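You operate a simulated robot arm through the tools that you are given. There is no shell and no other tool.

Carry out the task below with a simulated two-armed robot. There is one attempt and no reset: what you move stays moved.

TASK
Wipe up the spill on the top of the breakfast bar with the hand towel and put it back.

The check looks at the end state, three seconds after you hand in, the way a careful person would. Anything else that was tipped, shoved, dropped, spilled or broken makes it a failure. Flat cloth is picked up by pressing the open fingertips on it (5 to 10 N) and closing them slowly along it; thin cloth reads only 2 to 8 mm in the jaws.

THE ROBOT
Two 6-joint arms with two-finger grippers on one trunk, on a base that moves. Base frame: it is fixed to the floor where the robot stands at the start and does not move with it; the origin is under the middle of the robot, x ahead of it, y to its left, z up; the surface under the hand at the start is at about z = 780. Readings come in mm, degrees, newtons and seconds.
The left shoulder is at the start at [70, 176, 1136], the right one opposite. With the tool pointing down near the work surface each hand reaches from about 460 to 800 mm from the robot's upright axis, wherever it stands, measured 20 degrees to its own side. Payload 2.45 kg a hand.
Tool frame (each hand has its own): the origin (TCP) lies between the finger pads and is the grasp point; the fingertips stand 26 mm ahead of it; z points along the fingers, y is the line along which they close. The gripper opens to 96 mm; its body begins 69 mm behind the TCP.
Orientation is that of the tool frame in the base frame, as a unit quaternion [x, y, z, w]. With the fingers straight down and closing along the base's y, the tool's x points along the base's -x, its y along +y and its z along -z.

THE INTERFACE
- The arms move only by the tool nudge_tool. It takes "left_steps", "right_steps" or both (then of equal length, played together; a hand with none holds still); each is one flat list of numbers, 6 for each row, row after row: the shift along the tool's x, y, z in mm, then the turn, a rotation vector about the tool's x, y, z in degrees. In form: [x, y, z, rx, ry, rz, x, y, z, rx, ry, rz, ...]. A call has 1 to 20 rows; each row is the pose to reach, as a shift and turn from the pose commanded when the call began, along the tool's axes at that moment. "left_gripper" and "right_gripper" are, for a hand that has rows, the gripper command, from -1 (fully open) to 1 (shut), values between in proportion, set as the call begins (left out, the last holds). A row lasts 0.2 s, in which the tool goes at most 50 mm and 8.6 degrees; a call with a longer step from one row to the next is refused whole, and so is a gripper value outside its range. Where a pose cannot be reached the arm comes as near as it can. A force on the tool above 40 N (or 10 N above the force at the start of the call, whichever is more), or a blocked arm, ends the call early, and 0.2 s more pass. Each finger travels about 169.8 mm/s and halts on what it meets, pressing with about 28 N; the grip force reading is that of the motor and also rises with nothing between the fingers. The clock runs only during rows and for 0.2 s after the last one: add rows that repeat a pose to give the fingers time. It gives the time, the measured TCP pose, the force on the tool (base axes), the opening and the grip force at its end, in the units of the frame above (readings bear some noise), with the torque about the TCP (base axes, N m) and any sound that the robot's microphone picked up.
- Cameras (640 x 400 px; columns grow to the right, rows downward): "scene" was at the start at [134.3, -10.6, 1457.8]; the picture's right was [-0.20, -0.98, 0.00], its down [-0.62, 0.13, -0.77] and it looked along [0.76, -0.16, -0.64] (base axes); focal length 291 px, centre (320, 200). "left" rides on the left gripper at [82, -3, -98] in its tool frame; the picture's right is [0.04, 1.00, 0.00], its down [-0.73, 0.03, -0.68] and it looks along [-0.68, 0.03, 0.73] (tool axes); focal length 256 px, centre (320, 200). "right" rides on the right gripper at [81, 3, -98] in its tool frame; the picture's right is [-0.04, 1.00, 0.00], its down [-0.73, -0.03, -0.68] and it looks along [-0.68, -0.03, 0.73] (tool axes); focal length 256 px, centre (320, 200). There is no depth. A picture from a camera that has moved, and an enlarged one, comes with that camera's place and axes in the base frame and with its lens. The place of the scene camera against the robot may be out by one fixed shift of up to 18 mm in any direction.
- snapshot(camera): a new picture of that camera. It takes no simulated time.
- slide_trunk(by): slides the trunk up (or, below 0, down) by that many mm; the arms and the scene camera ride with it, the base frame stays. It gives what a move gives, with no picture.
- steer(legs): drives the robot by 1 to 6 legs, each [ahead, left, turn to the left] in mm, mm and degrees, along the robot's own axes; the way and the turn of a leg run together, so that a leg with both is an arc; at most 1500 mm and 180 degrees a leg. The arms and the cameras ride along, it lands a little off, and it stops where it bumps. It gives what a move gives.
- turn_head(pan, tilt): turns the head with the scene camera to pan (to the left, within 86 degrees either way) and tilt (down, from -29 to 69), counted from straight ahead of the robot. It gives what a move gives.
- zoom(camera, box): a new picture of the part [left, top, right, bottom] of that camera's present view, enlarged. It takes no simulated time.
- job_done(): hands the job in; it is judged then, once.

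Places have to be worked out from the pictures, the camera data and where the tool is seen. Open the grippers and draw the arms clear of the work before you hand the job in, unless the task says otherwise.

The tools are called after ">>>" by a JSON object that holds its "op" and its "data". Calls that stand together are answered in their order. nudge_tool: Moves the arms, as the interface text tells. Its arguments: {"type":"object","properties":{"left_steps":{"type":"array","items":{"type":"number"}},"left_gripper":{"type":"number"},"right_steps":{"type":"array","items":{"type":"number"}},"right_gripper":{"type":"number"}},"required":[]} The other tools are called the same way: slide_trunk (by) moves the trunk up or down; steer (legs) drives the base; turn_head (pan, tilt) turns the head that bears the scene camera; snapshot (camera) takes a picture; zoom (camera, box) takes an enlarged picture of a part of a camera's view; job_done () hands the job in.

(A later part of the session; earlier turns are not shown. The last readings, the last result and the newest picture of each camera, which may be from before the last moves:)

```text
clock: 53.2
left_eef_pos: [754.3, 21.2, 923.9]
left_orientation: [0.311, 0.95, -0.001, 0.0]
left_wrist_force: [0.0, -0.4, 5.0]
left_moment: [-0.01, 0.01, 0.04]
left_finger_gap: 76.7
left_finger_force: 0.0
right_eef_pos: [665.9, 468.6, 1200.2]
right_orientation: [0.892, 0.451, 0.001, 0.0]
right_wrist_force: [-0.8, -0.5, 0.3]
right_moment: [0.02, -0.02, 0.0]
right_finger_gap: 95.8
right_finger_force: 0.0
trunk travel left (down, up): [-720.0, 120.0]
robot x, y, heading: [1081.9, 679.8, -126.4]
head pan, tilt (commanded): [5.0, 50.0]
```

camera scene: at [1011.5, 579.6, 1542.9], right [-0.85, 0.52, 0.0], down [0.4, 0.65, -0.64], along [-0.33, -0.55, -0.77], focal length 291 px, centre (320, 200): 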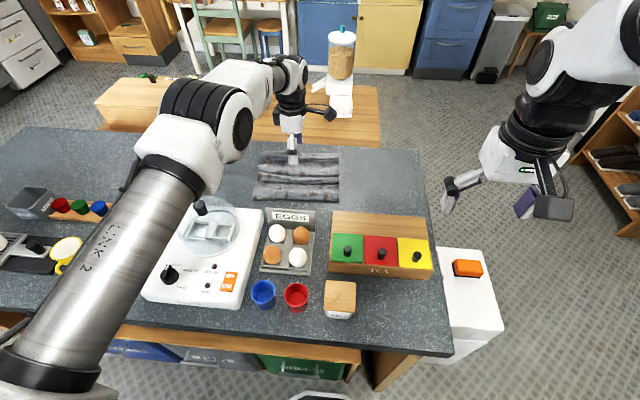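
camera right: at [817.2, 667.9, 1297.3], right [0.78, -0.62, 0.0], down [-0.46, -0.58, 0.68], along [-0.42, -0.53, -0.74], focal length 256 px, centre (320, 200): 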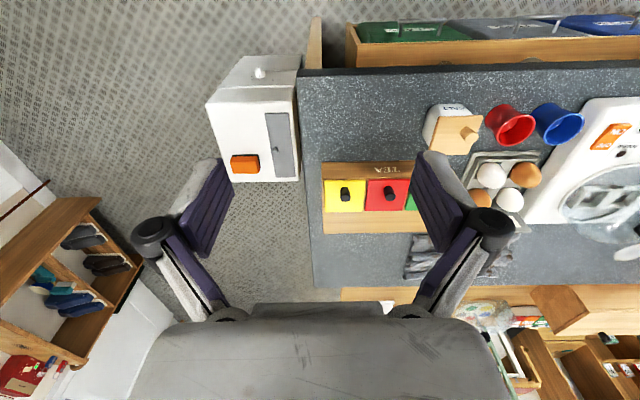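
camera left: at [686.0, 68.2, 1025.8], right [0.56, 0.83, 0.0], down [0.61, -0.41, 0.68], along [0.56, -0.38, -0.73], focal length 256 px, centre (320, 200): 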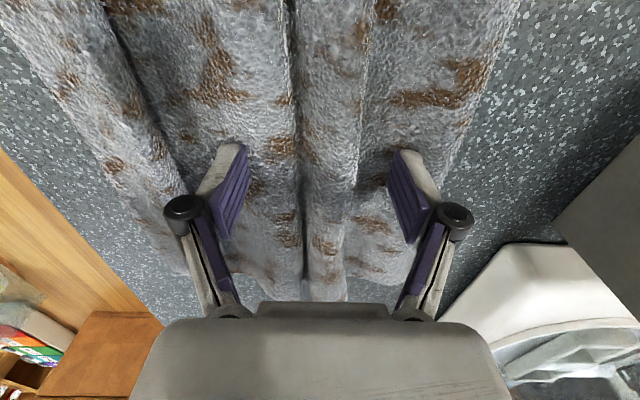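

Now 5.0 N of press with the tips on the cloth. I'll close in small stages while holding the press.

>>> {"op": "nudge_tool", "data": {"left_steps": [0, 0, 0.5, 0, 0, 0, 0, 0, 0.5, 0, 0, 0], "left_gripper": -0.45}}

>>> {"op": "nudge_tool", "data": {"left_steps": [0, 0, 0.5, 0, 0, 0, 0, 0, 0.5, 0, 0, 0], "left_gripper": -0.3}}

>>> {"op": "nudge_tool", "data": {"left_steps": [0, 0, 0, 0, 0, 0, 0, 0, 0, 0, 0, 0], "left_gripper": -0.15}}

>>> {"op": "snapshot", "data": {"camera": "left"}}

```text
clock: 53.8
left_eef_pos: [755.1, 23.4, 921.7]
left_orientation: [0.312, 0.95, -0.001, -0.001]
left_wrist_force: [-0.1, 1.4, 5.7]
left_moment: [-0.01, 0.0, -0.01]
left_finger_gap: 73.0
left_finger_force: 0.2
right_eef_pos: [664.7, 470.1, 1200.2]
right_orientation: [0.892, 0.452, -0.001, 0.0]
right_wrist_force: [0.0, -0.9, 0.0]
right_moment: [-0.02, 0.04, 0.03]
right_finger_gap: 96.0
right_finger_force: 0.0
trunk travel left (down, up): [-720.0, 120.0]
robot x, y, heading: [1081.9, 681.2, -126.2]
head pan, tilt (commanded): [5.0, 50.0]
```

```text
clock: 54.4
left_eef_pos: [754.8, 22.5, 923.6]
left_orientation: [0.311, 0.95, -0.002, -0.001]
left_wrist_force: [-0.3, -0.1, 8.0]
left_moment: [0.03, -0.05, -0.02]
left_finger_gap: 61.3
left_finger_force: 0.1
right_eef_pos: [664.3, 470.5, 1200.3]
right_orientation: [0.892, 0.452, 0.001, 0.0]
right_wrist_force: [-0.5, 0.4, 0.2]
right_moment: [-0.01, 0.04, 0.01]
right_finger_gap: 96.1
right_finger_force: 0.0
trunk travel left (down, up): [-720.0, 120.0]
robot x, y, heading: [1082.1, 676.4, -126.2]
head pan, tilt (commanded): [5.0, 50.0]
```

```text
clock: 55.0
left_eef_pos: [755.3, 21.1, 922.5]
left_orientation: [0.311, 0.95, -0.002, -0.001]
left_wrist_force: [-1.2, -0.9, 8.0]
left_moment: [0.07, -0.05, 0.04]
left_finger_gap: 57.3
left_finger_force: 0.0
right_eef_pos: [665.4, 469.6, 1200.3]
right_orientation: [0.892, 0.452, 0.0, 0.0]
right_wrist_force: [0.5, -0.4, 0.0]
right_moment: [-0.02, -0.03, 0.0]
right_finger_gap: 95.8
right_finger_force: 0.0
trunk travel left (down, up): [-720.0, 120.0]
robot x, y, heading: [1079.9, 678.0, -126.0]
head pan, tilt (commanded): [5.0, 50.0]
```

```text
taken
camera left: at [686.7, 68.3, 1020.5], right [0.56, 0.83, 0.0], down [0.61, -0.41, 0.68], along [0.56, -0.38, -0.73], focal length 256 px, centre (320, 200)
```

left: 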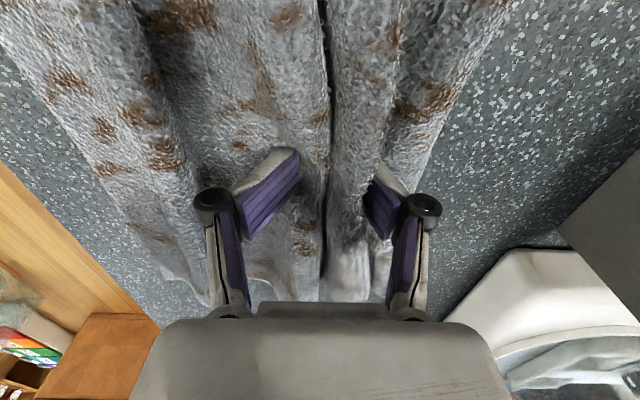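

The pleats are bunching between the fingers at 8 N of press. I'll keep closing in stages.

>>> {"op": "nudge_tool", "data": {"left_steps": [0, 0, 0, 0, 0, 0, 0, 0, 0, 0, 0, 0], "left_gripper": 0.1}}

>>> {"op": "nudge_tool", "data": {"left_steps": [0, 0, 0, 0, 0, 0, 0, 0, 0, 0, 0, 0], "left_gripper": 0.35}}

>>> {"op": "nudge_tool", "data": {"left_steps": [0, 0, 0, 0, 0, 0, 0, 0, 0, 0, 0, 0], "left_gripper": 0.6}}

>>> {"op": "nudge_tool", "data": {"left_steps": [0, 0, 0, 0, 0, 0, 0, 0, 0, 0, 0, 0, 0, 0, 0, 0, 0, 0], "left_gripper": 1}}

>>> {"op": "snapshot", "data": {"camera": "left"}}

```text
clock: 55.6
left_eef_pos: [755.1, 23.8, 924.4]
left_orientation: [0.311, 0.95, -0.002, -0.001]
left_wrist_force: [0.3, 0.9, 22.8]
left_moment: [0.02, -0.08, -0.02]
left_finger_gap: 48.3
left_finger_force: 8.7
right_eef_pos: [665.3, 472.7, 1200.8]
right_orientation: [0.892, 0.451, -0.001, 0.0]
right_wrist_force: [-0.1, 0.0, 0.0]
right_moment: [-0.04, 0.02, -0.01]
right_finger_gap: 96.0
right_finger_force: 0.1
trunk travel left (down, up): [-720.0, 120.0]
robot x, y, heading: [1077.8, 678.9, -126.5]
head pan, tilt (commanded): [5.0, 50.0]
```

```text
clock: 56.0
left_eef_pos: [753.8, 22.1, 930.5]
left_orientation: [0.312, 0.95, -0.008, -0.002]
left_wrist_force: [2.7, 4.4, 28.8]
left_moment: [-0.24, 0.19, 0.02]
left_finger_gap: 12.6
left_finger_force: 28.1
right_eef_pos: [666.8, 473.2, 1202.4]
right_orientation: [0.892, 0.452, -0.001, 0.0]
right_wrist_force: [0.4, -0.9, 0.2]
right_moment: [0.0, -0.02, 0.01]
right_finger_gap: 95.6
right_finger_force: 0.0
trunk travel left (down, up): [-720.0, 120.0]
robot x, y, heading: [1082.6, 676.6, -126.2]
head pan, tilt (commanded): [5.0, 50.0]
stopped in row 1 (left hand): the force on the tool passed its limit at 44 N (the readings are from after the stop); the commanded pose is now the measured one
```

```text
clock: 56.5
left_eef_pos: [753.8, 21.0, 930.5]
left_orientation: [0.311, 0.95, -0.007, -0.002]
left_wrist_force: [-1.4, -1.5, 41.8]
left_moment: [-0.29, 0.21, 0.02]
left_finger_gap: 16.7
left_finger_force: 19.3
right_eef_pos: [666.6, 473.7, 1202.4]
right_orientation: [0.892, 0.452, -0.001, 0.0]
right_wrist_force: [0.4, -0.9, -0.3]
right_moment: [-0.02, -0.02, -0.02]
right_finger_gap: 96.0
right_finger_force: 0.1
trunk travel left (down, up): [-720.0, 120.0]
robot x, y, heading: [1079.6, 679.1, -125.9]
head pan, tilt (commanded): [5.0, 50.0]
```

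```text
clock: 57.4
left_eef_pos: [754.2, 22.6, 930.8]
left_orientation: [0.312, 0.95, -0.007, -0.003]
left_wrist_force: [-0.8, -1.8, 43.7]
left_moment: [-0.47, 0.35, -0.03]
left_finger_gap: 12.2
left_finger_force: 27.4
right_eef_pos: [666.4, 474.4, 1201.4]
right_orientation: [0.892, 0.451, -0.002, 0.001]
right_wrist_force: [0.0, 0.5, -0.4]
right_moment: [0.01, 0.0, -0.04]
right_finger_gap: 95.9
right_finger_force: 0.0
trunk travel left (down, up): [-720.0, 120.0]
robot x, y, heading: [1079.7, 677.6, -126.4]
head pan, tilt (commanded): [5.0, 50.0]
```

```text
taken
camera left: at [687.2, 69.9, 1028.4], right [0.56, 0.83, -0.02], down [0.61, -0.4, 0.68], along [0.56, -0.39, -0.73], focal length 256 px, centre (320, 200)
```

left: 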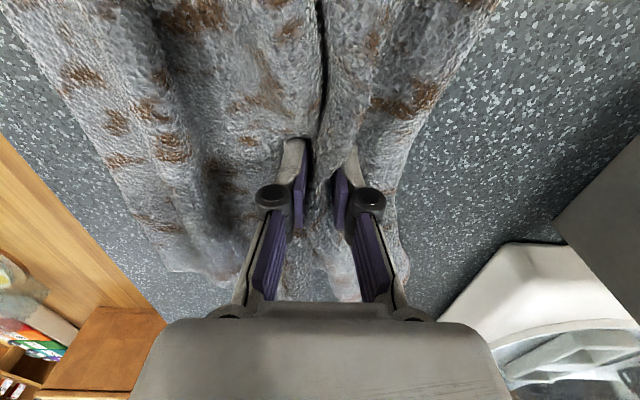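

The grip now holds 12 mm of gathered cloth at 27 N, but closing has pushed the press up to 44 N. I'll rise 10 mm to relieve it and check that the hold stays.

>>> {"op": "nudge_tool", "data": {"left_steps": [0, 0, -3, 0, 0, 0, 0, 0, -6, 0, 0, 0, 0, 0, -10, 0, 0, 0, 0, 0, -10, 0, 0, 0], "left_gripper": 1}}

>>> {"op": "snapshot", "data": {"camera": "left"}}

>>> {"op": "snapshot", "data": {"camera": "scene"}}

```text
clock: 58.4
left_eef_pos: [754.8, 22.0, 933.1]
left_orientation: [0.311, 0.95, -0.002, -0.001]
left_wrist_force: [-0.8, 1.2, 5.7]
left_moment: [-0.11, 0.15, -0.01]
left_finger_gap: 12.0
left_finger_force: 28.2
right_eef_pos: [665.0, 468.6, 1200.5]
right_orientation: [0.892, 0.452, 0.001, -0.001]
right_wrist_force: [0.1, 0.1, 0.6]
right_moment: [0.01, 0.0, -0.01]
right_finger_gap: 96.0
right_finger_force: 0.0
trunk travel left (down, up): [-720.0, 120.0]
robot x, y, heading: [1074.0, 676.3, -126.1]
head pan, tilt (commanded): [5.0, 50.0]
```

```text
taken
camera left: at [686.3, 68.2, 1031.3], right [0.56, 0.83, 0.0], down [0.61, -0.41, 0.68], along [0.56, -0.38, -0.73], focal length 256 px, centre (320, 200)
```

left: 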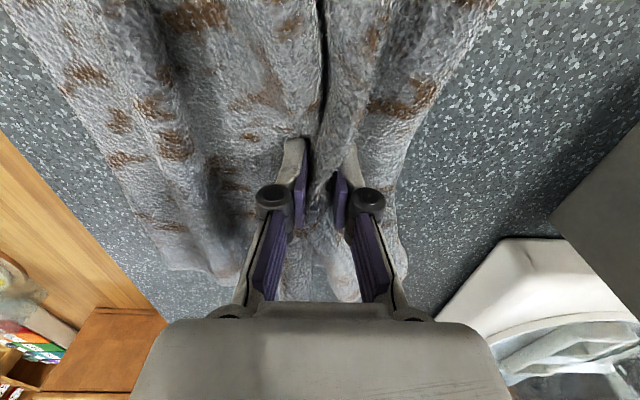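

```text
taken
camera scene: at [1011.7, 580.2, 1542.7], right [-0.85, 0.52, 0.0], down [0.4, 0.65, -0.64], along [-0.33, -0.55, -0.77], focal length 291 px, centre (320, 200)
```

scene: 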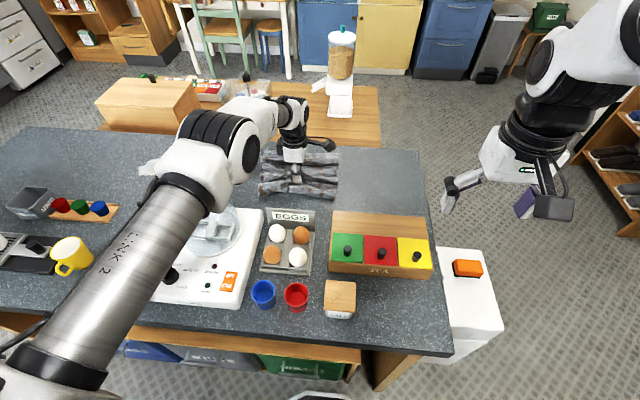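

Grip is steady at 12 mm with a light 5.7 N press. I'll lift 45 mm to confirm the towel comes with the hand.

>>> {"op": "nudge_tool", "data": {"left_steps": [0, 0, -8, 0, 0, 0, 0, 0, -16, 0, 0, 0, 0, 0, -24, 0, 0, 0, 0, 0, -32, 0, 0, 0, 0, 0, -40, 0, 0, 0, 0, 0, -45, 0, 0, 0, 0, 0, -45, 0, 0, 0]}}

>>> {"op": "snapshot", "data": {"camera": "left"}}

>>> {"op": "zoom", "data": {"camera": "scene", "box": [100, 80, 380, 280]}}

```text
clock: 60.0
left_eef_pos: [751.9, 20.4, 978.7]
left_orientation: [0.311, 0.95, -0.002, 0.0]
left_wrist_force: [0.1, 0.5, -1.3]
left_moment: [-0.1, 0.11, -0.04]
left_finger_gap: 11.7
left_finger_force: 28.0
right_eef_pos: [664.2, 469.1, 1200.4]
right_orientation: [0.892, 0.451, 0.001, 0.0]
right_wrist_force: [-0.6, 0.9, 0.3]
right_moment: [0.0, 0.03, 0.01]
right_finger_gap: 96.1
right_finger_force: 0.1
trunk travel left (down, up): [-720.0, 120.0]
robot x, y, heading: [1075.4, 679.9, -126.1]
head pan, tilt (commanded): [5.0, 50.0]
```

```text
taken
camera left: at [685.3, 66.7, 1076.2], right [0.56, 0.83, -0.01], down [0.61, -0.41, 0.68], along [0.56, -0.38, -0.73], focal length 256 px, centre (320, 200)
```

left: 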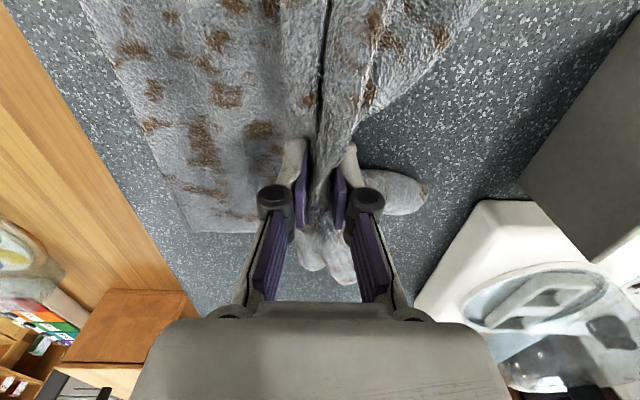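

```text
2.00 times, centred on (240, 180) of scene
camera zoom: at [1011.0, 578.7, 1542.8], right [-0.85, 0.52, 0.0], down [0.4, 0.65, -0.64], along [-0.33, -0.55, -0.77], focal length 581 px, centre (480, 240)
```

zoom: 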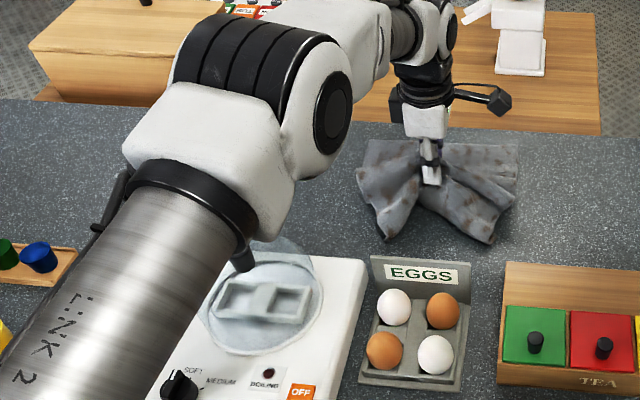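

The towel is held and drapes from the hand. For the transit past the egg-boiler dome I'll lift it 90 mm more so it hangs clear, then drive left.

>>> {"op": "nudge_tool", "data": {"left_steps": [0, 0, -12, 0, 0, 0, 0, 0, -24, 0, 0, 0, 0, 0, -36, 0, 0, 0, 0, 0, -48, 0, 0, 0, 0, 0, -60, 0, 0, 0, 0, 0, -75, 0, 0, 0, 0, 0, -90, 0, 0, 0, 0, 0, -90, 0, 0, 0]}}

>>> {"op": "snapshot", "data": {"camera": "left"}}

>>> {"op": "zoom", "data": {"camera": "scene", "box": [100, 80, 380, 280]}}

```text
clock: 61.8
left_eef_pos: [753.7, 20.6, 1070.2]
left_orientation: [0.311, 0.95, -0.003, -0.001]
left_wrist_force: [0.6, 1.3, -0.2]
left_moment: [-0.07, 0.02, 0.01]
left_finger_gap: 11.6
left_finger_force: 28.3
right_eef_pos: [664.4, 468.8, 1199.9]
right_orientation: [0.892, 0.452, 0.001, -0.001]
right_wrist_force: [0.5, -0.4, 1.0]
right_moment: [-0.01, 0.01, 0.0]
right_finger_gap: 96.1
right_finger_force: 0.1
trunk travel left (down, up): [-720.0, 120.0]
robot x, y, heading: [1079.9, 678.0, -126.2]
head pan, tilt (commanded): [5.0, 50.0]
```

```text
taken
camera left: at [686.1, 66.4, 1167.1], right [0.56, 0.83, -0.01], down [0.61, -0.41, 0.68], along [0.56, -0.38, -0.73], focal length 256 px, centre (320, 200)
```

left: 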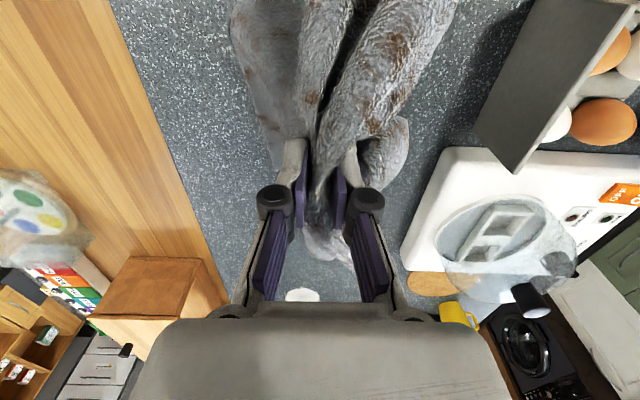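

```text
2.00 times, centred on (240, 180) of scene
camera zoom: at [1010.9, 578.5, 1542.8], right [-0.85, 0.52, 0.0], down [0.4, 0.65, -0.64], along [-0.33, -0.55, -0.77], focal length 581 px, centre (480, 240)
```

zoom: 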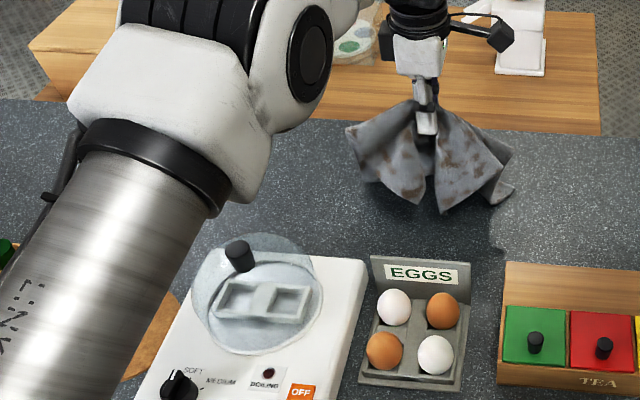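

The towel hangs like a bell, clear of everything. The spill works out at about (1117, -270), i.e. 465 mm further along the bar and 20 mm farther away; I'll drive 430 mm to my left.

>>> {"op": "steer", "data": {"legs": [[0, 430, 0]]}}

>>> {"op": "snapshot", "data": {"camera": "left"}}

>>> {"op": "snapshot", "data": {"camera": "scene"}}

```text
clock: 64.3
left_eef_pos: [1097.1, -228.0, 1069.5]
left_orientation: [0.308, 0.951, -0.002, -0.001]
left_wrist_force: [0.2, -0.2, 0.0]
left_moment: [-0.09, 0.07, -0.05]
left_finger_gap: 11.4
left_finger_force: 27.7
right_eef_pos: [1002.0, 219.2, 1199.2]
right_orientation: [0.891, 0.454, 0.0, 0.0]
right_wrist_force: [-0.3, 0.4, -0.6]
right_moment: [0.0, 0.01, 0.0]
right_finger_gap: 96.0
right_finger_force: 0.1
trunk travel left (down, up): [-720.0, 120.0]
robot x, y, heading: [1419.6, 433.2, -125.9]
head pan, tilt (commanded): [5.0, 50.0]
```

```text
taken
camera left: at [1028.2, -182.5, 1167.2], right [0.55, 0.83, -0.01], down [0.61, -0.4, 0.68], along [0.56, -0.38, -0.73], focal length 256 px, centre (320, 200)
```

left: 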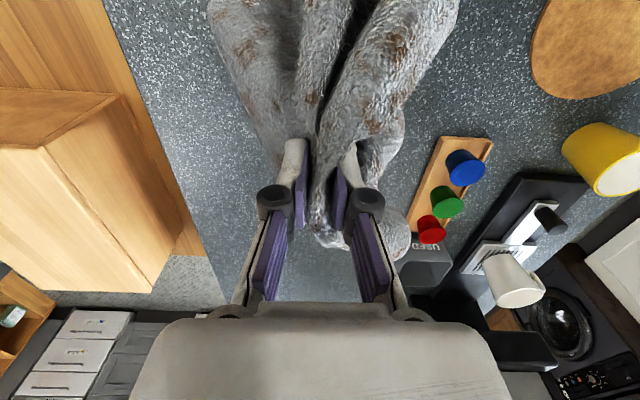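

```text
taken
camera scene: at [1349.8, 331.8, 1542.9], right [-0.86, 0.51, 0.0], down [0.39, 0.66, -0.64], along [-0.33, -0.55, -0.77], focal length 291 px, centre (320, 200)
```

scene: 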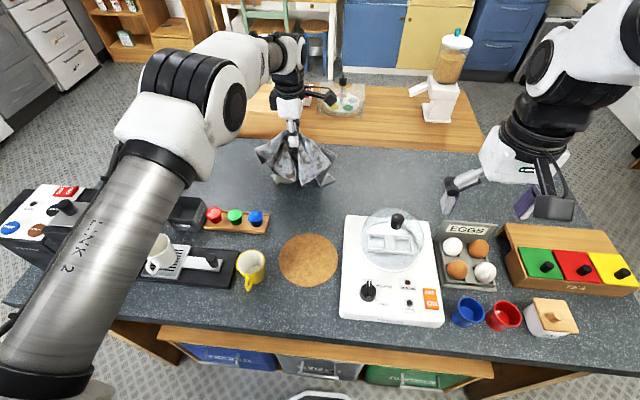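

I'm beside the spill: it should lie 41 mm further along and 22 mm farther from me than the hand, now hidden beneath the towel. I'll shift over it and lower the towel onto it.

>>> {"op": "nudge_tool", "data": {"left_steps": [-10, -6, 0, 0, 0, 0, -20, -12, 0, 0, 0, 0, -30, -18, 0, 0, 0, 0, -41, -22, 10, 0, 0, 0, -41, -22, 25, 0, 0, 0, -41, -22, 40, 0, 0, 0, -41, -22, 55, 0, 0, 0, -41, -22, 70, 0, 0, 0, -41, -22, 85, 0, 0, 0, -41, -22, 100, 0, 0, 0, -41, -22, 110, 0, 0, 0, -41, -22, 110, 0, 0, 0]}}

>>> {"op": "snapshot", "data": {"camera": "left"}}

>>> {"op": "zoom", "data": {"camera": "scene", "box": [180, 80, 400, 240]}}

```text
clock: 66.9
left_eef_pos: [1116.8, -271.0, 959.8]
left_orientation: [0.308, 0.951, -0.004, 0.0]
left_wrist_force: [-0.7, 0.1, 1.3]
left_moment: [-0.09, 0.09, -0.03]
left_finger_gap: 11.7
left_finger_force: 27.8
right_eef_pos: [1003.9, 219.5, 1199.3]
right_orientation: [0.891, 0.455, 0.001, -0.001]
right_wrist_force: [0.3, 0.7, 0.1]
right_moment: [0.0, 0.01, -0.03]
right_finger_gap: 95.9
right_finger_force: 0.0
trunk travel left (down, up): [-720.0, 120.0]
robot x, y, heading: [1420.9, 429.1, -125.6]
head pan, tilt (commanded): [5.0, 50.0]
```

```text
taken
camera left: at [1048.8, -225.4, 1058.1], right [0.55, 0.83, -0.01], down [0.61, -0.4, 0.68], along [0.56, -0.38, -0.73], focal length 256 px, centre (320, 200)
```

left: 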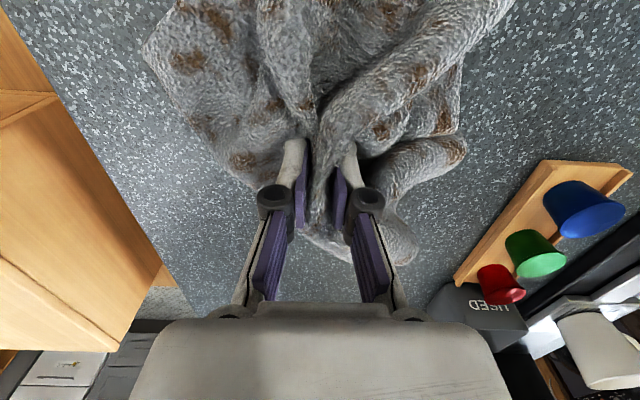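

```text
2.50 times, centred on (290, 160) of scene
camera zoom: at [1350.8, 331.7, 1542.9], right [-0.86, 0.51, 0.0], down [0.39, 0.66, -0.64], along [-0.33, -0.55, -0.77], focal length 727 px, centre (395, 300)
```

zoom: 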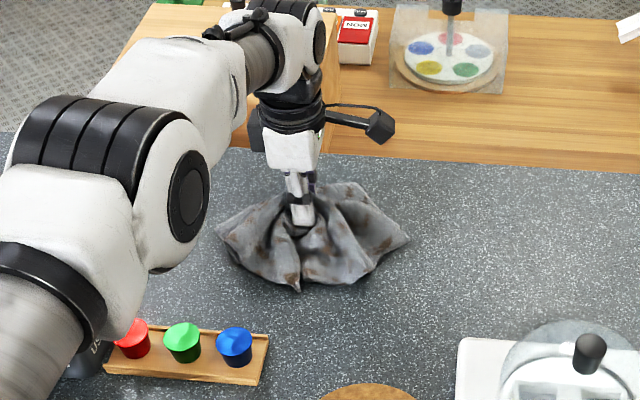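

The towel is settled over the spill. I'll press down gradually to about 8–10 N.

>>> {"op": "nudge_tool", "data": {"left_steps": [0, 0, 4, 0, 0, 0, 0, 0, 8, 0, 0, 0, 0, 0, 12, 0, 0, 0, 0, 0, 16, 0, 0, 0, 0, 0, 20, 0, 0, 0, 0, 0, 20, 0, 0, 0]}}

```text
clock: 68.3
left_eef_pos: [1116.2, -270.5, 942.4]
left_orientation: [0.308, 0.951, -0.005, -0.001]
left_wrist_force: [1.7, 1.3, 20.3]
left_moment: [-0.23, -0.03, -0.04]
left_finger_gap: 11.1
left_finger_force: 28.0
right_eef_pos: [1004.3, 222.0, 1201.2]
right_orientation: [0.89, 0.455, 0.0, 0.001]
right_wrist_force: [1.0, -0.1, 0.8]
right_moment: [-0.03, 0.0, 0.02]
right_finger_gap: 96.1
right_finger_force: 0.1
trunk travel left (down, up): [-720.0, 120.0]
robot x, y, heading: [1418.0, 430.4, -126.0]
head pan, tilt (commanded): [5.0, 50.0]
```

The press reads 20 N, a bit firm, so I'll ease up 2 mm and begin rubbing over the spill in a back-and-forth pattern of about ±40 mm.

>>> {"op": "nudge_tool", "data": {"left_steps": [0, 0, -2, 0, 0, 0, -15, 0, -2, 0, 0, 0, -30, 0, -2, 0, 0, 0, -42, 0, -2, 0, 0, 0, -42, -12, -2, 0, 0, 0, -30, -20, -2, 0, 0, 0, -15, -20, -2, 0, 0, 0, 0, -20, -2, 0, 0, 0, 15, -20, -2, 0, 0, 0, 30, -20, -2, 0, 0, 0, 42, -10, -2, 0, 0, 0, 42, 5, -2, 0, 0, 0, 30, 15, -2, 0, 0, 0, 15, 20, -2, 0, 0, 0, 0, 20, -2, 0, 0, 0, -15, 20, -2, 0, 0, 0, -30, 20, -2, 0, 0, 0, -42, 10, -2, 0, 0, 0, -25, 0, -2, 0, 0, 0, 0, 0, -2, 0, 0, 0]}}

>>> {"op": "snapshot", "data": {"camera": "left"}}

>>> {"op": "zoom", "data": {"camera": "scene", "box": [180, 80, 400, 240]}}

```text
clock: 72.5
left_eef_pos: [1118.1, -270.4, 943.2]
left_orientation: [0.308, 0.952, -0.005, 0.0]
left_wrist_force: [3.6, -3.8, 14.6]
left_moment: [-0.32, -0.12, 0.02]
left_finger_gap: 11.5
left_finger_force: 28.1
left hand out of reach, approached as far as the arm can: row 5, 6, 7, 8, 9, 10, 11
right_eef_pos: [1004.9, 219.7, 1201.0]
right_orientation: [0.89, 0.455, 0.0, 0.0]
right_wrist_force: [-0.8, 0.1, -0.4]
right_moment: [0.05, 0.0, 0.01]
right_finger_gap: 96.1
right_finger_force: 0.1
trunk travel left (down, up): [-720.0, 120.0]
robot x, y, heading: [1417.9, 428.4, -125.8]
head pan, tilt (commanded): [5.0, 50.0]
```

```text
taken
camera left: at [1050.0, -224.2, 1040.5], right [0.55, 0.83, -0.01], down [0.61, -0.4, 0.68], along [0.56, -0.38, -0.73], focal length 256 px, centre (320, 200)
```

left: 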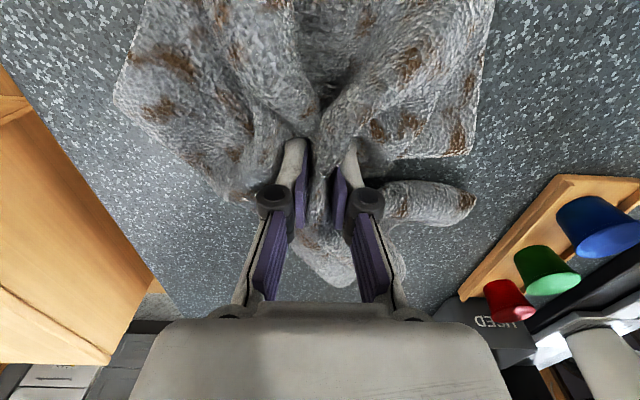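

```text
2.50 times, centred on (290, 160) of scene
camera zoom: at [1351.3, 334.2, 1543.2], right [-0.86, 0.51, 0.0], down [0.39, 0.66, -0.64], along [-0.33, -0.55, -0.76], focal length 727 px, centre (395, 300)
```

zoom: 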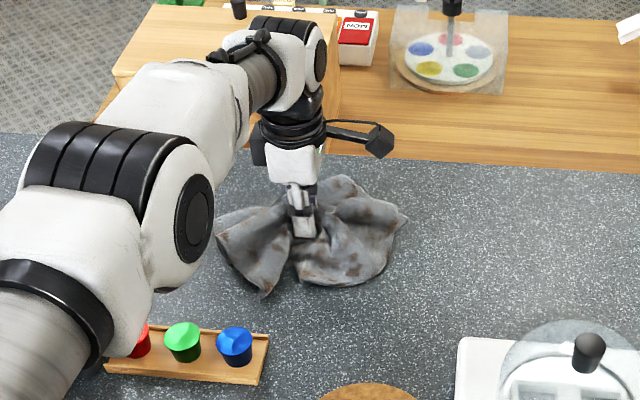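

The rub ran at about 15 N, though the far strokes hit the arm's reach. I'll lift the towel to see how much of the spill remains.

>>> {"op": "nudge_tool", "data": {"left_steps": [0, 0, -15, 0, 0, 0, 0, 0, -30, 0, 0, 0, 0, 0, -45, 0, 0, 0, 10, 5, -60, 0, 0, 0, 25, 10, -80, 0, 0, 0, 40, 15, -100, 0, 0, 0, 60, 20, -120, 0, 0, 0, 80, 20, -135, 0, 0, 0, 100, 20, -135, 0, 0, 0, 120, 20, -135, 0, 0, 0, 120, 20, -135, 0, 0, 0]}}

>>> {"op": "snapshot", "data": {"camera": "left"}}

>>> {"op": "zoom", "data": {"camera": "scene", "box": [180, 80, 400, 240]}}

```text
clock: 74.9
left_eef_pos: [1032.4, -183.3, 1078.4]
left_orientation: [0.308, 0.951, -0.002, -0.001]
left_wrist_force: [-0.7, 0.4, -0.4]
left_moment: [-0.08, 0.05, 0.01]
left_finger_gap: 11.5
left_finger_force: 27.9
right_eef_pos: [1004.4, 218.9, 1199.8]
right_orientation: [0.891, 0.455, 0.001, -0.001]
right_wrist_force: [0.5, -1.0, 0.5]
right_moment: [0.02, 0.03, -0.03]
right_finger_gap: 96.0
right_finger_force: 0.1
trunk travel left (down, up): [-720.0, 120.0]
robot x, y, heading: [1419.5, 433.8, -125.7]
head pan, tilt (commanded): [5.0, 50.0]
```

```text
taken
camera left: at [963.8, -137.6, 1175.0], right [0.55, 0.83, -0.01], down [0.61, -0.4, 0.68], along [0.56, -0.38, -0.73], focal length 256 px, centre (320, 200)
```

left: 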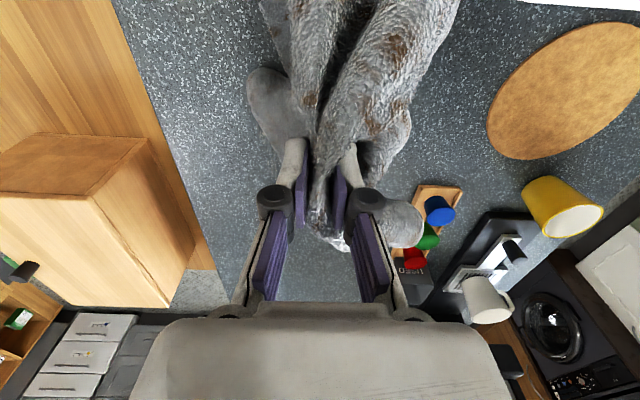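

```text
2.50 times, centred on (290, 160) of scene
camera zoom: at [1351.1, 331.2, 1542.9], right [-0.86, 0.51, 0.0], down [0.39, 0.66, -0.64], along [-0.33, -0.55, -0.77], focal length 727 px, centre (395, 300)
```

zoom: 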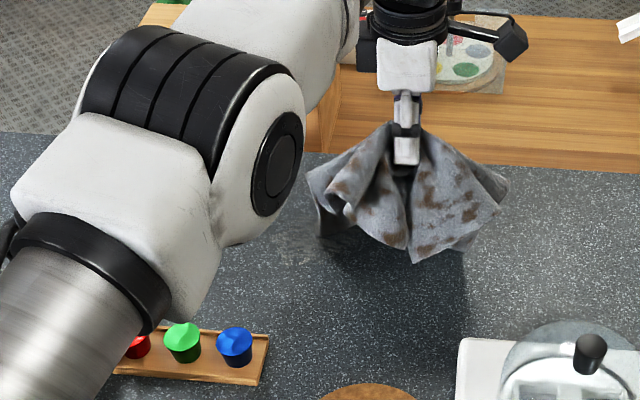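

The puddle looks mostly gone; I'll zoom in for residue where it was.

>>> {"op": "zoom", "data": {"camera": "scene", "box": [240, 140, 320, 200]}}

>>> {"op": "zoom", "data": {"camera": "left", "box": [270, 200, 400, 300]}}

```text
6.67 times, centred on (280, 170) of scene
camera zoom: at [1351.1, 331.2, 1542.9], right [-0.86, 0.51, 0.0], down [0.39, 0.66, -0.64], along [-0.33, -0.55, -0.77], focal length 1938 px, centre (587, 400)
```

zoom: 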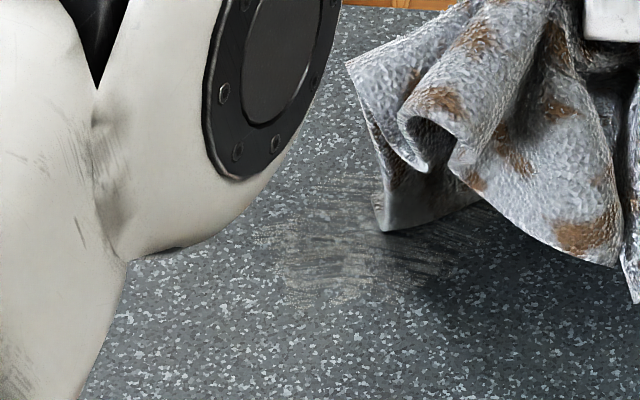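

```text
4.00 times, centred on (335, 250) of left
camera zoom: at [963.8, -137.6, 1175.0], right [0.55, 0.83, -0.01], down [0.61, -0.4, 0.68], along [0.56, -0.38, -0.73], focal length 1024 px, centre (260, 0)
```

zoom: 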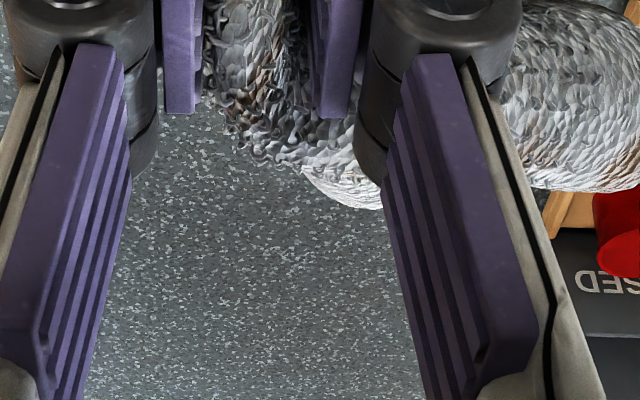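

A thin smeared film remains around (1123, -267), about 100 mm wide. I need more strokes, including farther ones, so I'll check the base clearance to see whether I can come a bit closer.

>>> {"op": "turn_head", "data": {"pan": 0, "tilt": 69}}

>>> {"op": "snapshot", "data": {"camera": "scene"}}

>>> {"op": "zoom", "data": {"camera": "scene", "box": [120, 180, 520, 300]}}

```text
clock: 75.8
left_eef_pos: [1031.5, -183.5, 1076.0]
left_orientation: [0.308, 0.951, -0.002, 0.0]
left_wrist_force: [0.6, 0.4, 0.3]
left_moment: [-0.04, 0.03, 0.02]
left_finger_gap: 11.4
left_finger_force: 27.8
right_eef_pos: [1005.6, 219.0, 1200.3]
right_orientation: [0.891, 0.455, 0.001, 0.0]
right_wrist_force: [-0.1, -0.2, 0.9]
right_moment: [-0.01, 0.01, 0.01]
right_finger_gap: 95.7
right_finger_force: 0.1
trunk travel left (down, up): [-720.0, 120.0]
robot x, y, heading: [1417.9, 435.6, -126.0]
head pan, tilt (commanded): [0.0, 68.8]
```

```text
taken
camera scene: at [1357.2, 351.9, 1520.9], right [-0.81, 0.59, 0.0], down [0.55, 0.75, -0.36], along [-0.21, -0.29, -0.93], focal length 291 px, centre (320, 200)
```

scene: 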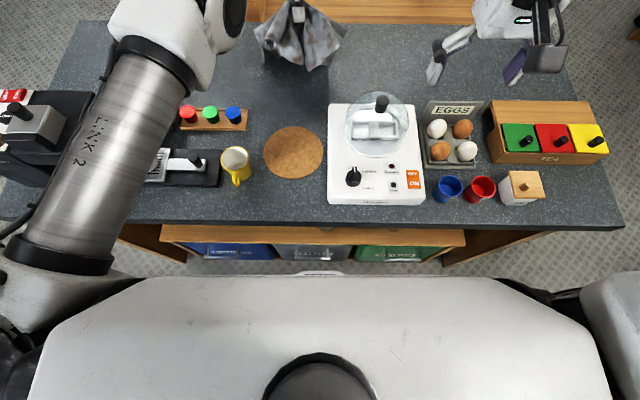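

```text
1.60 times, centred on (320, 240) of scene
camera zoom: at [1357.2, 351.9, 1520.9], right [-0.81, 0.59, 0.0], down [0.55, 0.75, -0.36], along [-0.21, -0.29, -0.93], focal length 465 px, centre (320, 136)
```

zoom: 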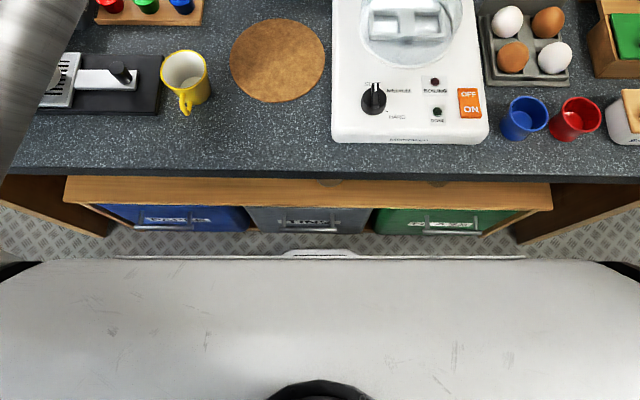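

Even in the worst case there's about 45 mm between my base and the panels, so I'll ease ahead 20 mm and then resume wiping.

>>> {"op": "steer", "data": {"legs": [[20, 0, 0]]}}

>>> {"op": "turn_head", "data": {"pan": 5, "tilt": 50}}

>>> {"op": "snapshot", "data": {"camera": "scene"}}

```text
clock: 76.5
left_eef_pos: [1022.2, -196.8, 1080.0]
left_orientation: [0.309, 0.951, -0.005, -0.001]
left_wrist_force: [0.8, 1.9, -1.2]
left_moment: [-0.05, 0.06, -0.03]
left_finger_gap: 11.4
left_finger_force: 27.4
right_eef_pos: [996.5, 207.1, 1201.9]
right_orientation: [0.891, 0.454, -0.001, 0.0]
right_wrist_force: [0.2, 0.5, 0.0]
right_moment: [-0.07, 0.04, 0.01]
right_finger_gap: 96.0
right_finger_force: 0.0
trunk travel left (down, up): [-720.0, 120.0]
robot x, y, heading: [1406.6, 413.7, -126.0]
head pan, tilt (commanded): [0.0, 68.8]
```

```text
clock: 77.4
left_eef_pos: [1018.3, -201.3, 1076.0]
left_orientation: [0.309, 0.951, -0.002, -0.001]
left_wrist_force: [-0.8, -0.3, -0.8]
left_moment: [-0.06, 0.02, 0.0]
left_finger_gap: 11.4
left_finger_force: 28.2
right_eef_pos: [992.5, 201.3, 1198.5]
right_orientation: [0.891, 0.454, 0.002, -0.001]
right_wrist_force: [-0.1, 0.1, -0.2]
right_moment: [0.0, 0.01, -0.04]
right_finger_gap: 95.7
right_finger_force: 0.0
trunk travel left (down, up): [-720.0, 120.0]
robot x, y, heading: [1407.5, 415.3, -126.0]
head pan, tilt (commanded): [5.0, 50.0]
```

```text
taken
camera scene: at [1338.0, 313.9, 1542.6], right [-0.86, 0.51, 0.0], down [0.39, 0.66, -0.64], along [-0.33, -0.55, -0.77], focal length 291 px, centre (320, 200)
```

scene: 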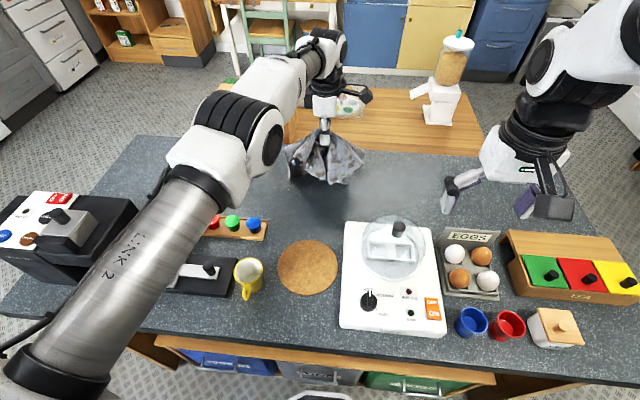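

Now about 121 mm back along the bar to the film. I'll move the towel over it and lower again.

>>> {"op": "nudge_tool", "data": {"left_steps": [-20, 1, 0, 0, 0, 0, -40, 2, 0, 0, 0, 0, -60, 3, 0, 0, 0, 0, -80, 4, 0, 0, 0, 0, -100, 5, 10, 0, 0, 0, -121, 6, 25, 0, 0, 0, -121, 6, 40, 0, 0, 0, -121, 6, 55, 0, 0, 0, -121, 6, 70, 0, 0, 0, -121, 6, 85, 0, 0, 0, -121, 6, 100, 0, 0, 0, -121, 6, 112, 0, 0, 0, -121, 6, 120, 0, 0, 0, -121, 6, 125, 0, 0, 0, -121, 6, 129, 0, 0, 0, -121, 6, 132, 0, 0, 0, -121, 6, 132, 0, 0, 0]}}

```text
clock: 81.0
left_eef_pos: [1120.0, -266.0, 947.7]
left_orientation: [0.309, 0.951, -0.004, -0.002]
left_wrist_force: [0.5, 1.8, 8.5]
left_moment: [-0.09, 0.07, -0.03]
left_finger_gap: 11.4
left_finger_force: 28.2
right_eef_pos: [992.7, 203.2, 1201.0]
right_orientation: [0.891, 0.454, 0.0, 0.0]
right_wrist_force: [0.3, 0.4, 0.6]
right_moment: [-0.01, 0.02, -0.03]
right_finger_gap: 96.2
right_finger_force: 0.1
trunk travel left (down, up): [-720.0, 120.0]
robot x, y, heading: [1409.0, 416.1, -125.9]
head pan, tilt (commanded): [5.0, 50.0]
```

It's pressing at 8.5 N over the film. I'll push slightly more and raster over the area, with long strokes along the bar.

>>> {"op": "nudge_tool", "data": {"left_steps": [20, 12, 3, 0, 0, 0, 40, 25, 3, 0, 0, 0, 50, 28, 3, 0, 0, 0, 30, 28, 3, 0, 0, 0, 10, 28, 3, 0, 0, 0, -10, 28, 3, 0, 0, 0, -30, 28, 3, 0, 0, 0, -50, 28, 3, 0, 0, 0, -50, 13, 3, 0, 0, 0, -30, 13, 3, 0, 0, 0, -10, 13, 3, 0, 0, 0, 10, 13, 3, 0, 0, 0, 30, 13, 3, 0, 0, 0, 50, 13, 3, 0, 0, 0, 50, -2, 3, 0, 0, 0, 30, -2, 3, 0, 0, 0, 10, -2, 3, 0, 0, 0, -10, -2, 3, 0, 0, 0, -30, -2, 3, 0, 0, 0, -50, -2, 3, 0, 0, 0]}}

>>> {"op": "snapshot", "data": {"camera": "left"}}

>>> {"op": "snapshot", "data": {"camera": "scene"}}

```text
clock: 85.2
left_eef_pos: [1160.5, -296.8, 944.1]
left_orientation: [0.309, 0.951, -0.004, -0.002]
left_wrist_force: [-3.1, 1.8, 10.0]
left_moment: [-0.09, 0.16, -0.01]
left_finger_gap: 11.2
left_finger_force: 28.4
right_eef_pos: [992.3, 205.3, 1200.7]
right_orientation: [0.891, 0.454, 0.0, 0.0]
right_wrist_force: [-0.4, -0.8, -0.7]
right_moment: [0.02, 0.03, 0.0]
right_finger_gap: 96.4
right_finger_force: 0.1
trunk travel left (down, up): [-720.0, 120.0]
robot x, y, heading: [1404.8, 415.2, -125.9]
head pan, tilt (commanded): [5.0, 50.0]
```

```text
taken
camera left: at [1092.8, -251.4, 1041.8], right [0.55, 0.83, -0.01], down [0.61, -0.4, 0.68], along [0.56, -0.38, -0.73], focal length 256 px, centre (320, 200)
```

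left: 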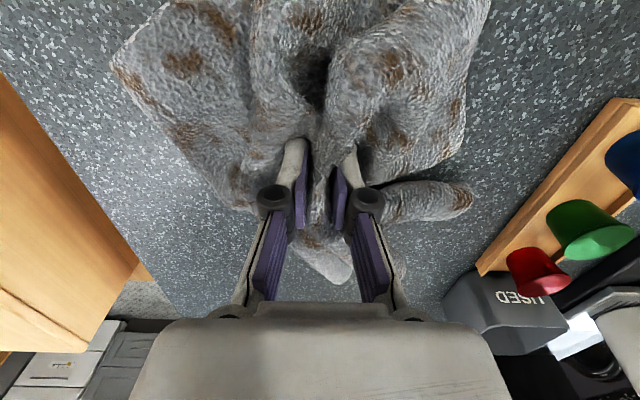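

```text
taken
camera scene: at [1339.9, 316.5, 1543.0], right [-0.86, 0.51, 0.0], down [0.39, 0.66, -0.64], along [-0.33, -0.55, -0.77], focal length 291 px, centre (320, 200)
```

scene: 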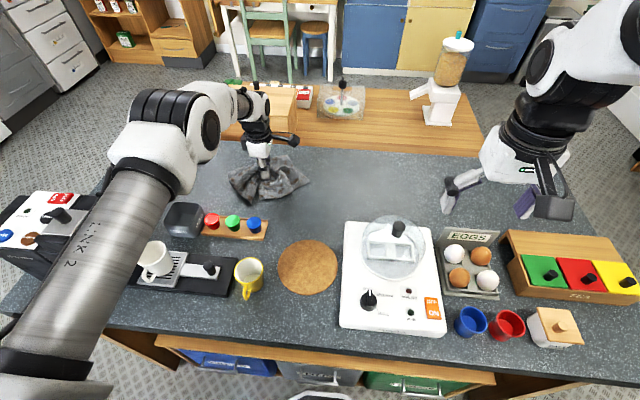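

Clearances to the box and capsule tray are fine. I'll continue the raster on the far half of the film.

>>> {"op": "nudge_tool", "data": {"left_steps": [0, -13, 0, 0, 0, 0, 20, -13, 0, 0, 0, 0, 40, -13, 0, 0, 0, 0, 60, -13, 0, 0, 0, 0, 80, -13, 0, 0, 0, 0, 100, -13, 0, 0, 0, 0, 100, -26, 0, 0, 0, 0, 80, -26, 0, 0, 0, 0, 60, -26, 0, 0, 0, 0, 40, -26, 0, 0, 0, 0, 20, -26, 0, 0, 0, 0, 0, -26, 0, 0, 0, 0, 10, -36, 0, 0, 0, 0, 30, -36, 0, 0, 0, 0, 50, -36, 0, 0, 0, 0, 70, -36, 0, 0, 0, 0, 90, -36, 0, 0, 0, 0, 90, -20, 0, 0, 0, 0, 70, -5, 0, 0, 0, 0, 50, 0, 0, 0, 0, 0]}}

```text
clock: 89.4
left_eef_pos: [1118.3, -266.4, 942.3]
left_orientation: [0.31, 0.951, -0.004, -0.001]
left_wrist_force: [-2.5, 3.0, 11.7]
left_moment: [-0.1, 0.2, -0.04]
left_finger_gap: 11.5
left_finger_force: 27.7
left hand out of reach, approached as far as the arm can: row 7, 13, 14, 15, 16, 17
right_eef_pos: [992.7, 204.9, 1200.7]
right_orientation: [0.891, 0.454, 0.0, 0.0]
right_wrist_force: [0.3, -0.1, -0.1]
right_moment: [0.0, 0.02, 0.0]
right_finger_gap: 95.7
right_finger_force: 0.1
trunk travel left (down, up): [-720.0, 120.0]
robot x, y, heading: [1409.3, 415.9, -125.9]
head pan, tilt (commanded): [5.0, 50.0]
```

Strokes done at about 12 N. I'll lift the towel back and aside (toward where it came from) and inspect the spot.

>>> {"op": "nudge_tool", "data": {"left_steps": [0, 0, -15, 0, 0, 0, 0, 0, -30, 0, 0, 0, 0, 0, -45, 0, 0, 0, 15, 2, -60, 0, 0, 0, 35, 5, -80, 0, 0, 0, 55, 5, -100, 0, 0, 0, 75, 5, -115, 0, 0, 0, 95, 5, -130, 0, 0, 0, 115, 5, -135, 0, 0, 0, 135, 5, -135, 0, 0, 0, 155, 5, -135, 0, 0, 0, 170, 5, -135, 0, 0, 0, 170, 5, -135, 0, 0, 0]}}

>>> {"op": "snapshot", "data": {"camera": "scene"}}

>>> {"op": "zoom", "data": {"camera": "scene", "box": [220, 140, 320, 210]}}

>>> {"op": "zoom", "data": {"camera": "left", "box": [240, 200, 440, 310]}}

```text
clock: 92.2
left_eef_pos: [990.0, -162.5, 1077.0]
left_orientation: [0.308, 0.951, -0.004, -0.001]
left_wrist_force: [0.6, -0.2, -0.5]
left_moment: [-0.08, 0.06, -0.01]
left_finger_gap: 11.5
left_finger_force: 27.9
left hand out of reach, approached as far as the arm can: row 12, 13
right_eef_pos: [991.7, 203.9, 1199.4]
right_orientation: [0.891, 0.454, 0.002, 0.0]
right_wrist_force: [-0.1, 0.7, -1.1]
right_moment: [-0.01, -0.01, 0.0]
right_finger_gap: 96.0
right_finger_force: 0.2
trunk travel left (down, up): [-720.0, 120.0]
robot x, y, heading: [1408.7, 415.0, -125.7]
head pan, tilt (commanded): [5.0, 50.0]
```

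```text
taken
camera scene: at [1339.3, 315.4, 1542.9], right [-0.86, 0.51, 0.0], down [0.39, 0.66, -0.64], along [-0.33, -0.55, -0.77], focal length 291 px, centre (320, 200)
```

scene: 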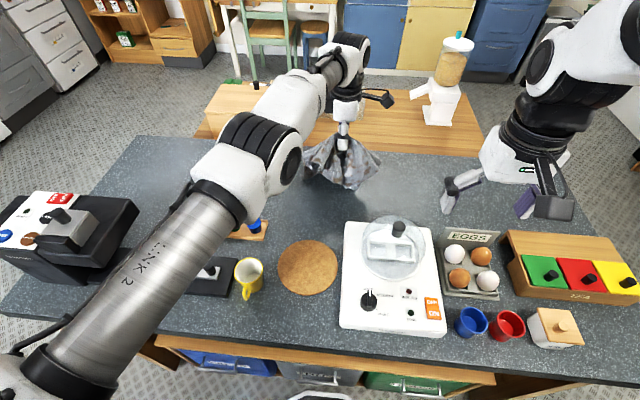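

```text
5.71 times, centred on (270, 175) of scene
camera zoom: at [1339.3, 315.4, 1542.9], right [-0.86, 0.51, 0.0], down [0.39, 0.66, -0.64], along [-0.33, -0.55, -0.77], focal length 1661 px, centre (606, 343)
```

zoom: 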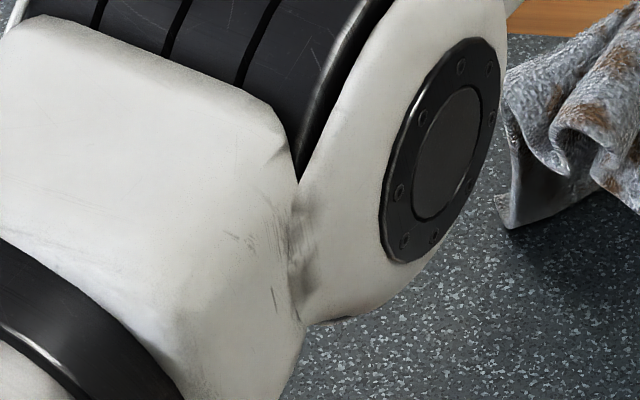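

```text
3.20 times, centred on (340, 255) of left
camera zoom: at [922.0, -116.9, 1174.4], right [0.55, 0.83, -0.01], down [0.61, -0.4, 0.68], along [0.56, -0.38, -0.73], focal length 819 px, centre (256, 24)
```

zoom: 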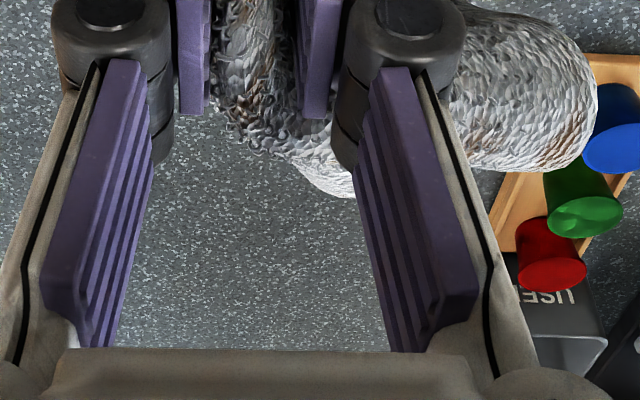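

My own arm hides the spot from the head camera, but it should appear near (506, 200) in the right-hand camera.

>>> {"op": "snapshot", "data": {"camera": "right"}}

>>> {"op": "zoom", "data": {"camera": "right", "box": [440, 140, 600, 240]}}

```text
taken
camera right: at [1044.3, 266.1, 1297.6], right [0.79, -0.62, 0.0], down [-0.46, -0.58, 0.68], along [-0.42, -0.53, -0.74], focal length 256 px, centre (320, 200)
```

right: 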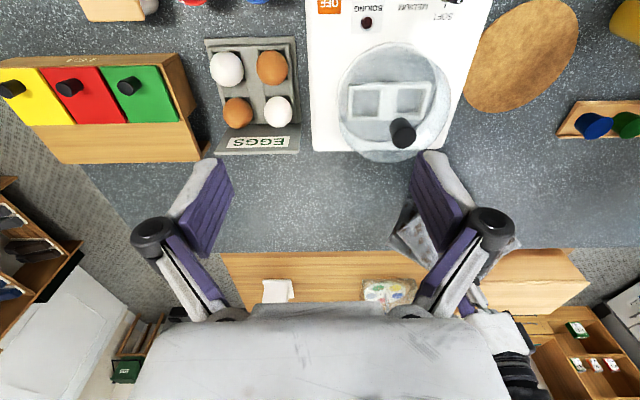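

```text
4.00 times, centred on (520, 190) of right
camera zoom: at [1044.3, 266.1, 1297.6], right [0.79, -0.62, 0.0], down [-0.46, -0.58, 0.68], along [-0.42, -0.53, -0.74], focal length 1024 px, centre (-480, 240)
```

zoom: 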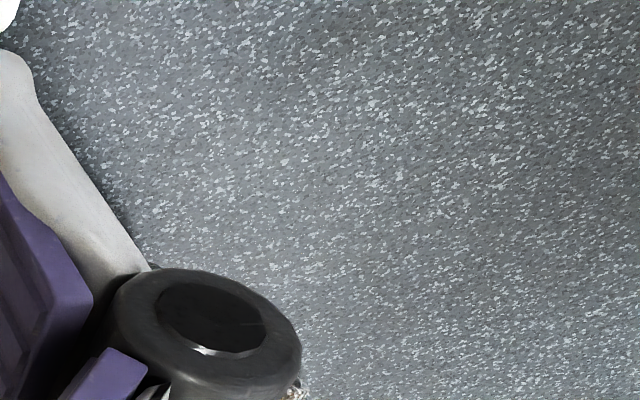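

The centre looks clean, but the right finger's knuckle hides the far part. I'll close the (empty) right gripper to clear its view and look again.

>>> {"op": "nudge_tool", "data": {"right_steps": [0, 0, 0, 0, 0, 0, 0, 0, 0, 0, 0, 0, 0, 0, 0, 0, 0, 0, 0, 0, 0, 0, 0, 0], "right_gripper": 1}}

>>> {"op": "snapshot", "data": {"camera": "right"}}

>>> {"op": "zoom", "data": {"camera": "right", "box": [430, 150, 590, 250]}}

```text
clock: 93.2
left_eef_pos: [989.2, -162.9, 1075.8]
left_orientation: [0.309, 0.951, -0.003, -0.001]
left_wrist_force: [-0.1, 0.6, 0.0]
left_moment: [-0.07, 0.06, -0.01]
left_finger_gap: 11.6
left_finger_force: 28.0
right_eef_pos: [992.3, 203.5, 1199.2]
right_orientation: [0.891, 0.454, 0.001, 0.0]
right_wrist_force: [0.6, -0.7, 0.1]
right_moment: [0.0, 0.0, -0.02]
right_finger_gap: 0.0
right_finger_force: 27.8
trunk travel left (down, up): [-720.0, 120.0]
robot x, y, heading: [1409.0, 417.4, -126.1]
head pan, tilt (commanded): [5.0, 50.0]
```

```text
taken
camera right: at [1044.0, 266.0, 1297.5], right [0.79, -0.62, 0.0], down [-0.46, -0.58, 0.68], along [-0.42, -0.53, -0.74], focal length 256 px, centre (320, 200)
```

right: 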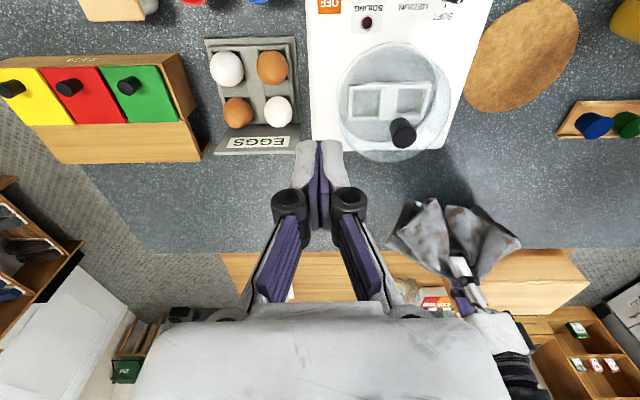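

```text
4.00 times, centred on (510, 200) of right
camera zoom: at [1044.0, 266.0, 1297.5], right [0.79, -0.62, 0.0], down [-0.46, -0.58, 0.68], along [-0.42, -0.53, -0.74], focal length 1024 px, centre (-440, 200)
```

zoom: 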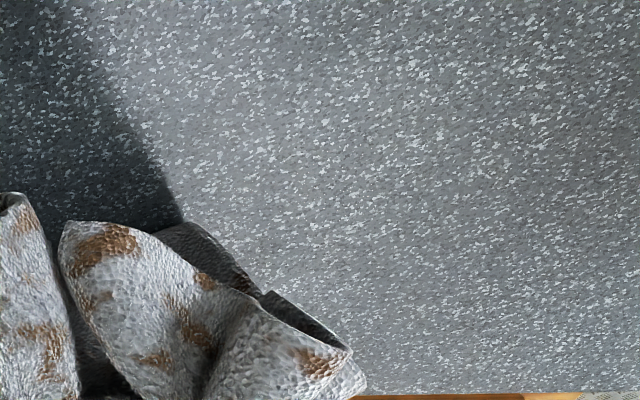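

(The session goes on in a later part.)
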